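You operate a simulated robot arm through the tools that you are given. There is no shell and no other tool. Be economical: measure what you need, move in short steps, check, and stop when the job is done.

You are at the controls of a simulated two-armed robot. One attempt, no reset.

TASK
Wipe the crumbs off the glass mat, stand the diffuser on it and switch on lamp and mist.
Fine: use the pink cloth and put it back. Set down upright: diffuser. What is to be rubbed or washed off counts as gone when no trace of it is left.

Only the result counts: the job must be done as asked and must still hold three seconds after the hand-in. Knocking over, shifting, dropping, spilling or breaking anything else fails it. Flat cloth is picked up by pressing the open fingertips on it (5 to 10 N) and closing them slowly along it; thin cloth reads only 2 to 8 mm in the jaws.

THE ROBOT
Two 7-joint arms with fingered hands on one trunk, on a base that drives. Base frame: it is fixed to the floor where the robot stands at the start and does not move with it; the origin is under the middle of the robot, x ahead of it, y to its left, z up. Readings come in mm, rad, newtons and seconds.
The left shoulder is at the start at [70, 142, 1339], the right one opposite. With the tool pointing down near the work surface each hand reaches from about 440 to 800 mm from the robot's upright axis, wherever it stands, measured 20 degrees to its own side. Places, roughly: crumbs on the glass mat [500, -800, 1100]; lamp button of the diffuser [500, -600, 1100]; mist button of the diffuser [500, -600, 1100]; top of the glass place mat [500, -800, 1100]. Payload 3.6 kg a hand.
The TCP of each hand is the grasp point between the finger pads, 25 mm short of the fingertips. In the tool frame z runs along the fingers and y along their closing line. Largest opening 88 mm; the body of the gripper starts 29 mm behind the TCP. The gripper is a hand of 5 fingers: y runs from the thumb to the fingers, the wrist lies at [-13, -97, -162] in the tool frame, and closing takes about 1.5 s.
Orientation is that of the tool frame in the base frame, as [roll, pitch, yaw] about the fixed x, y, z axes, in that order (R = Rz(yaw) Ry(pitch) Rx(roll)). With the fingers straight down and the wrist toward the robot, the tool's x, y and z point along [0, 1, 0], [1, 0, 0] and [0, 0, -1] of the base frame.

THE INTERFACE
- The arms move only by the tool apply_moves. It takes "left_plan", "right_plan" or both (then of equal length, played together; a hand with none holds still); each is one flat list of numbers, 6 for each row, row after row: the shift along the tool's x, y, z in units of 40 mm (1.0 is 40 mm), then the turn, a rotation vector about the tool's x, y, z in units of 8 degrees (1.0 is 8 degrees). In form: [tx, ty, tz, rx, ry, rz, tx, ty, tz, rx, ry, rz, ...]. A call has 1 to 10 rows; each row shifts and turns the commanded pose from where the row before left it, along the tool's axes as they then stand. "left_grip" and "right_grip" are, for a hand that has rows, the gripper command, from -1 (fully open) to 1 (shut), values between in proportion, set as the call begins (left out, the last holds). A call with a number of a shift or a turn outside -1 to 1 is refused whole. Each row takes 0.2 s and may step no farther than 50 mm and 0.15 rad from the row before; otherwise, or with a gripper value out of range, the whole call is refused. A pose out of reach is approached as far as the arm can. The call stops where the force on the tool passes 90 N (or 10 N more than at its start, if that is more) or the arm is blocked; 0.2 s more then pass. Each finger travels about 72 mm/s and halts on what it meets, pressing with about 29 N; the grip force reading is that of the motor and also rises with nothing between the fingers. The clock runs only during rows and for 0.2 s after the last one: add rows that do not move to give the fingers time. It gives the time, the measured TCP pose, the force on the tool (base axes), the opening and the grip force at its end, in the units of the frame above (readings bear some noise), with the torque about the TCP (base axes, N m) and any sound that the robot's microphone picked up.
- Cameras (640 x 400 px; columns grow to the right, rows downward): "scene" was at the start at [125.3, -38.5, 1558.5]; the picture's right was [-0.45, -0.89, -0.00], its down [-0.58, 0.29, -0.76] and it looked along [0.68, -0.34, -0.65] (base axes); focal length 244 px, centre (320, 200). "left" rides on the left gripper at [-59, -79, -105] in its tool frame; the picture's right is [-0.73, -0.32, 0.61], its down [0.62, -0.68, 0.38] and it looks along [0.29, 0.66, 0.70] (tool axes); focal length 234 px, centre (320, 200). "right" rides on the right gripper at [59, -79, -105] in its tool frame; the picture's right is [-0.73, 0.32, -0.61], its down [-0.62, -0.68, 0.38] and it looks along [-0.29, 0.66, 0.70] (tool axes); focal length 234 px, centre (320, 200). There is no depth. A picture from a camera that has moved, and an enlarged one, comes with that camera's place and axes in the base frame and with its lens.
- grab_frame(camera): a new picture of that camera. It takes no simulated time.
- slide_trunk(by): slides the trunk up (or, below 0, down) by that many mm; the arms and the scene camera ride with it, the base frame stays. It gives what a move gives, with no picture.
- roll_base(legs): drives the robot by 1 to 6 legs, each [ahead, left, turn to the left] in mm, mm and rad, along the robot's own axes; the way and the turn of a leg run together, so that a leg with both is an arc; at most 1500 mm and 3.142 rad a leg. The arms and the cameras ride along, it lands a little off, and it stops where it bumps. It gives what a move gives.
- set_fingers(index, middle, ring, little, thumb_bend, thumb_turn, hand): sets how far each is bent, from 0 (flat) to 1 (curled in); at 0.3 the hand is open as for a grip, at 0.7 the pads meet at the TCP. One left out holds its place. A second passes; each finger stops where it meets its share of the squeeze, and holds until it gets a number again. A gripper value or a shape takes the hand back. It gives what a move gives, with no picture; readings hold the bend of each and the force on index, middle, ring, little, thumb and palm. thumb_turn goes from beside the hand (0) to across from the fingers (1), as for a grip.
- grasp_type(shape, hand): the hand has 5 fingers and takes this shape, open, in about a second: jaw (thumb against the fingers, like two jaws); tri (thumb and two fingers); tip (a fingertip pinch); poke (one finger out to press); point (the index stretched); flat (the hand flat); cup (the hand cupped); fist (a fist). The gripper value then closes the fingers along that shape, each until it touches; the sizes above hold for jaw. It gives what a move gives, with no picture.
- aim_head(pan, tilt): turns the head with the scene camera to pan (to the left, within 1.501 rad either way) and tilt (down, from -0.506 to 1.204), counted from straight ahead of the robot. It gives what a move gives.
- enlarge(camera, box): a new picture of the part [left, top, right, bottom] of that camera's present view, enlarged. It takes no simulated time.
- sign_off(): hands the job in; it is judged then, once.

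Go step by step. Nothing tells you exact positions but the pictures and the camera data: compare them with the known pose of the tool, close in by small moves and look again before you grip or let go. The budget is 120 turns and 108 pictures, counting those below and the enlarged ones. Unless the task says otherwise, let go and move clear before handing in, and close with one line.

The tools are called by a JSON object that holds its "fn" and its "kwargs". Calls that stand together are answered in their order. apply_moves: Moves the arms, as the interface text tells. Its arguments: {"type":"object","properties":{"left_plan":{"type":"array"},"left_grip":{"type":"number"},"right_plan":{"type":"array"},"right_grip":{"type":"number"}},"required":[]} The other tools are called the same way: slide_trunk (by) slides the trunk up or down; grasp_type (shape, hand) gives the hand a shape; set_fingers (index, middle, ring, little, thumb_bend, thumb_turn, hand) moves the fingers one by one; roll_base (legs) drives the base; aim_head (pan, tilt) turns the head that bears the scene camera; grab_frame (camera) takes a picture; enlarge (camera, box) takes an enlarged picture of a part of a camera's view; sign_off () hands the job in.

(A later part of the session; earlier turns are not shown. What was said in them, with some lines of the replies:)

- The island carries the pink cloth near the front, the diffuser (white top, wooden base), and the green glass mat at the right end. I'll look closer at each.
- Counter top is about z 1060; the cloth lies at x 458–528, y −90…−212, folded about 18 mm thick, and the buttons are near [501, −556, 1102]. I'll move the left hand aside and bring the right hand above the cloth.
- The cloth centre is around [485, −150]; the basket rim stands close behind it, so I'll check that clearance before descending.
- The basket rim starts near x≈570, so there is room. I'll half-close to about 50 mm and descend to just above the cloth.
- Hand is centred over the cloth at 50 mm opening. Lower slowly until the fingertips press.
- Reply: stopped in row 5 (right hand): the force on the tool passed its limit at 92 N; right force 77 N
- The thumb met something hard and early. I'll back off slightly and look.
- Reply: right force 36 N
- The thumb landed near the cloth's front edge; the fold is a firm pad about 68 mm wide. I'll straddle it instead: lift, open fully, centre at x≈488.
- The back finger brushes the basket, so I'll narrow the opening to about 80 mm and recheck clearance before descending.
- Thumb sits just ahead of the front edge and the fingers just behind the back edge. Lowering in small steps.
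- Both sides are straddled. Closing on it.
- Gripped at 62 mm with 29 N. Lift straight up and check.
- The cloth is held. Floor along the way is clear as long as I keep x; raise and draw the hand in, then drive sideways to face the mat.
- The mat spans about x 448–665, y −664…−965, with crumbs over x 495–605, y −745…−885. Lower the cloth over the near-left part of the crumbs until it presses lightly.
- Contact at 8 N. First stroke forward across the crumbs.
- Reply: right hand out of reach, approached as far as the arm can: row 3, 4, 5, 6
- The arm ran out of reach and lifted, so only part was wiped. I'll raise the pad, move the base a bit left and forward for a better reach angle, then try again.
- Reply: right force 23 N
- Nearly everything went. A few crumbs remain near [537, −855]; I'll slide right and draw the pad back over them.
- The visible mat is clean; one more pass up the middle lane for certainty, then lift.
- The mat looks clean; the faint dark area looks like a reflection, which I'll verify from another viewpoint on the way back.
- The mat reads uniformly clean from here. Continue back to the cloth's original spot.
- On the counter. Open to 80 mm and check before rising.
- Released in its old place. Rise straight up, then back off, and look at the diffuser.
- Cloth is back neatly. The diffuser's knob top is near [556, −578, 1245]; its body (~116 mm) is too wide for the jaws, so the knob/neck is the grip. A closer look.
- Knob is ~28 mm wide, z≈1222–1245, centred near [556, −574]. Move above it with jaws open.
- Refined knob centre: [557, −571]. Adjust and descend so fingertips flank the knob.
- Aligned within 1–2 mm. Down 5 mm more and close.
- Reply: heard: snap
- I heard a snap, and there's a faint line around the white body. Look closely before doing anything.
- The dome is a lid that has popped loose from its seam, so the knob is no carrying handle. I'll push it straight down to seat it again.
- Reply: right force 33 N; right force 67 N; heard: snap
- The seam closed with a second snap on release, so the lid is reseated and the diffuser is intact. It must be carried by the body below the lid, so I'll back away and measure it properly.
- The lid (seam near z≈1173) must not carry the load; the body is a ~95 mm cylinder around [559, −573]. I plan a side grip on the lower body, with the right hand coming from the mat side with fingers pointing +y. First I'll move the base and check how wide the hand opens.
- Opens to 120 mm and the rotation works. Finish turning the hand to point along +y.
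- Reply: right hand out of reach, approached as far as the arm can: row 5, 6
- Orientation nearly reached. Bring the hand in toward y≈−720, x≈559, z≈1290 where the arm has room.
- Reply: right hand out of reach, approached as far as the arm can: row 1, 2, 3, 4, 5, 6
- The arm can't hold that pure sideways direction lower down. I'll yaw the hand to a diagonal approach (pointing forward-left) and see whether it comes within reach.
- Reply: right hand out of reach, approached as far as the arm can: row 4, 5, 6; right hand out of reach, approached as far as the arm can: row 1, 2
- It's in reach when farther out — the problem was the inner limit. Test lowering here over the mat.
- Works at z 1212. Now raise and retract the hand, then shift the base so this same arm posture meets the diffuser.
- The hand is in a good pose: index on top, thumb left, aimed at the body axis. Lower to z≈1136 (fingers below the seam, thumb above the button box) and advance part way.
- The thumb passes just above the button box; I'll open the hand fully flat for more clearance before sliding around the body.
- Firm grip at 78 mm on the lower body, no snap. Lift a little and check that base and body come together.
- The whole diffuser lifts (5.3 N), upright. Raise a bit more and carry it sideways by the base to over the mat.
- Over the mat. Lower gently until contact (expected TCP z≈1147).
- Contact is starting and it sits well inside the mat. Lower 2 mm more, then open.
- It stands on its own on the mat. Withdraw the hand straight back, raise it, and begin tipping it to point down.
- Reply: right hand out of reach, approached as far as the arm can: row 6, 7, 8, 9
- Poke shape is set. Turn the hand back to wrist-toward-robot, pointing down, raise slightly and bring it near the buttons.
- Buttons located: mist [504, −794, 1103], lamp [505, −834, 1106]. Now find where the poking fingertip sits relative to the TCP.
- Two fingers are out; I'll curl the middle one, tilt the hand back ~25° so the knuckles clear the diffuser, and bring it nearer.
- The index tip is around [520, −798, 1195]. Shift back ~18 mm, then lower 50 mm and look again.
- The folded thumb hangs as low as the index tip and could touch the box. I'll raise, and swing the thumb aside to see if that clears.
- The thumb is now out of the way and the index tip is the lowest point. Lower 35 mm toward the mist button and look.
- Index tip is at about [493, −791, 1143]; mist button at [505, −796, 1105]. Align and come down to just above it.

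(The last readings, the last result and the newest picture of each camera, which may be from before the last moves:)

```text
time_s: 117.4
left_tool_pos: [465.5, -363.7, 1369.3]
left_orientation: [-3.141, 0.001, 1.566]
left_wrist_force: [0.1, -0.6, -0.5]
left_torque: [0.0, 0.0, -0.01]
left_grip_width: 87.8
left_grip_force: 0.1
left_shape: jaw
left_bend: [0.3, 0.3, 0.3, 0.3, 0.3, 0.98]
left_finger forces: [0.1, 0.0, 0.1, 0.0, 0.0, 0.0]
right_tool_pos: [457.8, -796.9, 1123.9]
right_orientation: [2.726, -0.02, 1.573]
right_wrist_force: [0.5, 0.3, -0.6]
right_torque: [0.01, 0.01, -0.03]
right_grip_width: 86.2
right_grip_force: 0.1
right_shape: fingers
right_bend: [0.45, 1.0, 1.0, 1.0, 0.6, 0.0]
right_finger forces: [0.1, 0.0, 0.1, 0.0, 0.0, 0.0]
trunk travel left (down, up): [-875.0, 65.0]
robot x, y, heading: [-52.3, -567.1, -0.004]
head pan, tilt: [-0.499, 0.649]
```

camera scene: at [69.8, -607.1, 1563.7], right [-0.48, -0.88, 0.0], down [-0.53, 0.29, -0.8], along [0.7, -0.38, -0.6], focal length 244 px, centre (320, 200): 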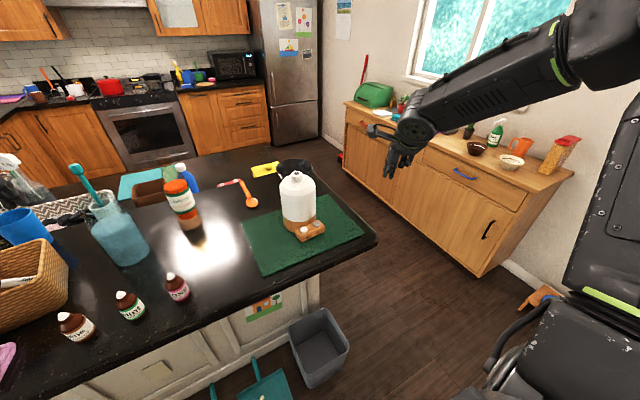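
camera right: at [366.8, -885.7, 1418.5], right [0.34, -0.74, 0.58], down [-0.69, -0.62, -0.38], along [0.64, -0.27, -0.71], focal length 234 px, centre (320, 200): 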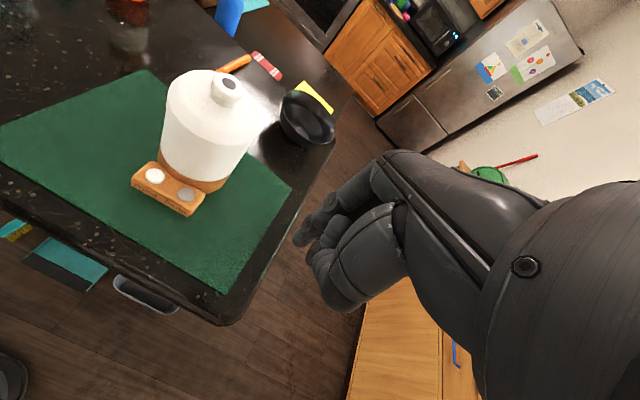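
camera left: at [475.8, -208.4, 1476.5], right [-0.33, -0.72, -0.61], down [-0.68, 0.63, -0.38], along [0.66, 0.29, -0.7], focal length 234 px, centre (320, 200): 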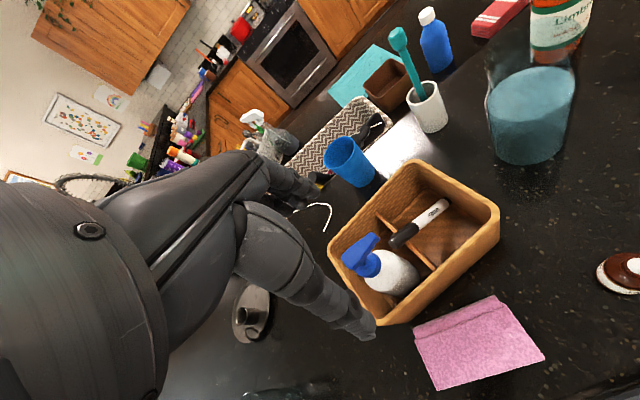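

{"fn": "apply_moves", "kwargs": {"right_plan": [0, -0.03, 0.06, 0, 0, 0, 0, -0.03, 0.06, 0, 0, 0, 0, 0, 0, 0, 0, 0]}}

{"fn": "enlarge", "kwargs": {"camera": "right", "box": [220, 140, 360, 260]}}

```text
time_s: 118.2
left_tool_pos: [465.0, -364.7, 1370.3]
left_orientation: [3.139, 0.0, 1.565]
left_wrist_force: [0.8, 0.2, 0.2]
left_torque: [-0.01, 0.01, -0.01]
left_grip_width: 87.7
left_grip_force: 0.1
left_shape: jaw
left_bend: [0.3, 0.3, 0.3, 0.3, 0.3, 0.98]
left_finger forces: [0.0, 0.1, 0.0, 0.0, 0.0, 0.0]
right_tool_pos: [457.3, -797.1, 1117.7]
right_orientation: [2.727, -0.02, 1.574]
right_wrist_force: [0.1, -0.1, 1.2]
right_torque: [0.02, -0.04, -0.03]
right_grip_width: 86.4
right_grip_force: 0.8
right_shape: fingers
right_bend: [0.44, 1.0, 1.0, 1.0, 0.6, 0.0]
right_finger forces: [1.5, 0.1, 0.0, 0.1, 0.1, 0.0]
trunk travel left (down, up): [-875.0, 65.0]
robot x, y, heading: [-55.6, -561.1, -0.005]
head pan, tilt: [-0.499, 0.649]
heard: click
```

```text
3.33 times, centred on (290, 200) of right
camera zoom: at [343.3, -739.6, 1183.6], right [0.05, -0.74, 0.67], down [-0.47, -0.61, -0.64], along [0.88, -0.28, -0.38], focal length 781 px, centre (420, 200)
```

zoom: 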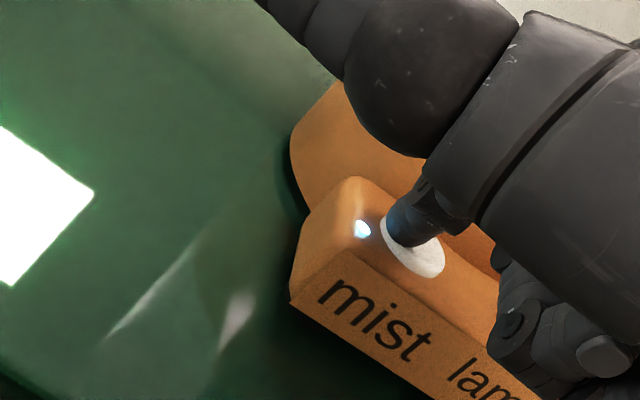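

Click, and a blue light came on beside the mist button. Lift, shift 40 mm to the lamp button, and look.

{"fn": "apply_moves", "kwargs": {"right_plan": [0, 0.12, -0.28, 0, 0, 0, 0, 0.12, -0.28, 0, 0, 0, -0.5, 0, 0, 0, 0, 0, -0.5, 0.05, 0, 0, 0, 0, 0, 0, 0, 0, 0, 0]}}

{"fn": "enlarge", "kwargs": {"camera": "right", "box": [200, 120, 380, 270]}}

{"fn": "enlarge", "kwargs": {"camera": "scene", "box": [270, 150, 370, 250]}}

```text
time_s: 119.4
left_tool_pos: [465.0, -363.8, 1371.2]
left_orientation: [-3.142, 0.0, 1.565]
left_wrist_force: [0.2, -0.3, 0.0]
left_torque: [0.04, 0.0, -0.04]
left_grip_width: 87.8
left_grip_force: 0.1
left_shape: jaw
left_bend: [0.3, 0.3, 0.3, 0.3, 0.3, 0.98]
left_finger forces: [0.0, 0.0, 0.1, 0.1, 0.0, 0.1]
right_tool_pos: [458.7, -835.8, 1141.3]
right_orientation: [2.725, -0.02, 1.575]
right_wrist_force: [-0.1, -0.7, 0.3]
right_torque: [-0.01, 0.01, 0.0]
right_grip_width: 86.2
right_grip_force: 0.0
right_shape: fingers
right_bend: [0.45, 1.0, 1.0, 1.0, 0.6, 0.0]
right_finger forces: [0.1, 0.0, 0.0, 0.1, 0.1, 0.0]
trunk travel left (down, up): [-875.0, 65.0]
robot x, y, heading: [-58.7, -563.1, -0.008]
head pan, tilt: [-0.499, 0.649]
```

```text
2.67 times, centred on (290, 195) of right
camera zoom: at [345.1, -779.7, 1208.3], right [0.05, -0.74, 0.67], down [-0.47, -0.61, -0.64], along [0.88, -0.28, -0.38], focal length 624 px, centre (400, 213)
```

zoom: 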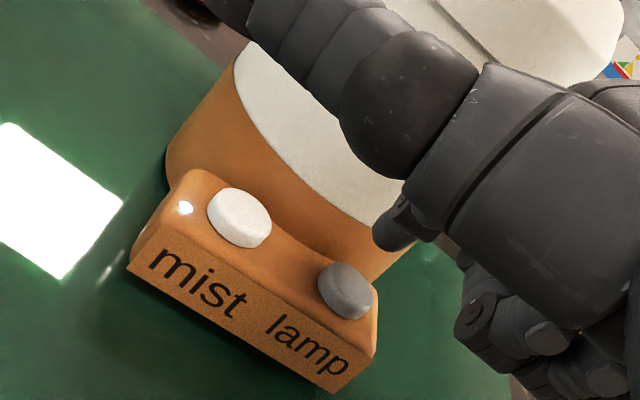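

```text
4.00 times, centred on (320, 200) of scene
camera zoom: at [70.2, -606.3, 1563.7], right [-0.48, -0.88, 0.0], down [-0.53, 0.29, -0.8], along [0.7, -0.39, -0.6], focal length 975 px, centre (320, 200)
```

zoom: 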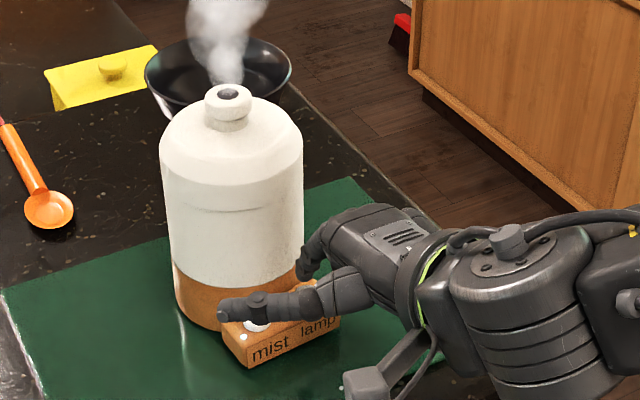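

Mist is visibly rising. The tip is lined up over the lamp button [507, −837]; press down in small steps.

{"fn": "apply_moves", "kwargs": {"right_plan": [0, -0.1, 0.23, 0, 0, 0, 0, -0.06, 0.13, 0, 0, 0, 0, -0.03, 0.07, 0, 0, 0, 0, 0, 0, 0, 0, 0]}}

```text
time_s: 120.4
left_tool_pos: [464.7, -364.4, 1371.1]
left_orientation: [-3.141, 0.001, 1.564]
left_wrist_force: [0.4, 0.6, 0.0]
left_torque: [0.03, 0.01, -0.01]
left_grip_width: 87.6
left_grip_force: 0.1
left_shape: jaw
left_bend: [0.3, 0.3, 0.3, 0.3, 0.3, 0.98]
left_finger forces: [0.0, 0.0, 0.1, 0.0, 0.0, 0.2]
right_tool_pos: [460.4, -835.9, 1123.1]
right_orientation: [2.726, -0.02, 1.573]
right_wrist_force: [0.7, -1.1, 0.8]
right_torque: [0.01, 0.0, -0.02]
right_grip_width: 86.3
right_grip_force: 0.0
right_shape: fingers
right_bend: [0.45, 1.0, 1.0, 1.0, 0.6, 0.0]
right_finger forces: [0.0, 0.0, 0.0, 0.0, 0.0, 0.1]
trunk travel left (down, up): [-875.0, 65.0]
robot x, y, heading: [-57.9, -561.4, -0.006]
head pan, tilt: [-0.499, 0.649]
```

{"fn": "apply_moves", "kwargs": {"right_plan": [0, -0.04, 0.06, 0, 0, 0, 0, -0.03, 0.06, 0, 0, 0, 0, 0, 0, 0, 0, 0]}}

```text
time_s: 121.2
left_tool_pos: [465.2, -363.6, 1370.2]
left_orientation: [3.14, -0.001, 1.565]
left_wrist_force: [-0.4, -0.1, 0.1]
left_torque: [0.03, -0.03, 0.01]
left_grip_width: 87.7
left_grip_force: 0.0
left_shape: jaw
left_bend: [0.3, 0.3, 0.3, 0.3, 0.3, 0.98]
left_finger forces: [0.0, 0.0, 0.0, 0.0, 0.0, 0.0]
right_tool_pos: [458.5, -837.1, 1117.9]
right_orientation: [2.724, -0.02, 1.572]
right_wrist_force: [-1.4, 0.7, 1.6]
right_torque: [0.02, -0.04, 0.03]
right_grip_width: 86.2
right_grip_force: 0.3
right_shape: fingers
right_bend: [0.44, 1.0, 1.0, 1.0, 0.6, 0.0]
right_finger forces: [1.3, 0.1, 0.0, 0.0, 0.0, 0.0]
trunk travel left (down, up): [-875.0, 65.0]
robot x, y, heading: [-55.9, -563.0, -0.002]
head pan, tilt: [-0.499, 0.649]
heard: click
```

Click. Raise, withdraw, and verify both are on.

{"fn": "apply_moves", "kwargs": {"right_plan": [0, 0.2, -0.45, 0, 0, 0, 0, 0.2, -0.45, 0, 0, 0, 0, -0.4, -0.8, 0, 0, 0, 0, -0.4, -0.8, 0, 0, 0, 0, -0.4, -0.8, 0, 0, 0, -0.9, 0, 0, 0, 0, 0, -0.9, 0, 0, 0, 0, 0, 0, 0, 0, 0, 0, 0]}}

{"fn": "enlarge", "kwargs": {"camera": "scene", "box": [230, 110, 390, 270]}}

```text
time_s: 123.0
left_tool_pos: [464.2, -363.6, 1370.4]
left_orientation: [3.141, -0.003, 1.567]
left_wrist_force: [-0.1, 0.1, 0.6]
left_torque: [0.0, -0.02, 0.0]
left_grip_width: 87.8
left_grip_force: 0.0
left_shape: jaw
left_bend: [0.3, 0.3, 0.3, 0.3, 0.3, 0.98]
left_finger forces: [0.1, 0.0, 0.1, 0.0, 0.1, 0.0]
right_tool_pos: [393.3, -915.2, 1223.4]
right_orientation: [2.727, -0.02, 1.571]
right_wrist_force: [0.0, 0.9, 0.1]
right_torque: [0.01, 0.02, 0.01]
right_grip_width: 86.4
right_grip_force: 0.0
right_shape: fingers
right_bend: [0.45, 1.0, 1.0, 1.0, 0.6, 0.0]
right_finger forces: [0.0, 0.0, 0.0, 0.0, 0.1, 0.0]
right hand out of reach, approached as far as the arm can: row 5
trunk travel left (down, up): [-875.0, 65.0]
robot x, y, heading: [-54.7, -564.6, -0.002]
head pan, tilt: [-0.499, 0.649]
```

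```text
2.50 times, centred on (310, 190) of scene
camera zoom: at [70.2, -605.9, 1563.7], right [-0.48, -0.88, 0.0], down [-0.53, 0.29, -0.8], along [0.7, -0.39, -0.6], focal length 610 px, centre (345, 225)
```

zoom: 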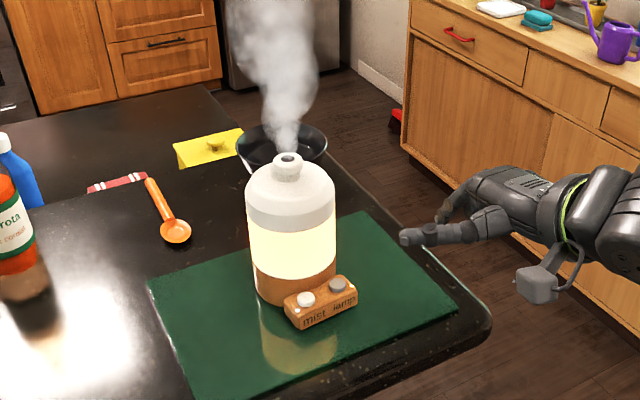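

Lamp glows, mist rises, the diffuser stands upright on the clean mat, and the cloth is back in its place.

{"fn": "sign_off", "kwargs": {}}

```text
The job is handed in.
```

I wiped the crumbs off the glass mat with the pink cloth and put the cloth back in its place. The diffuser now stands upright on the mat with lamp and mist on.
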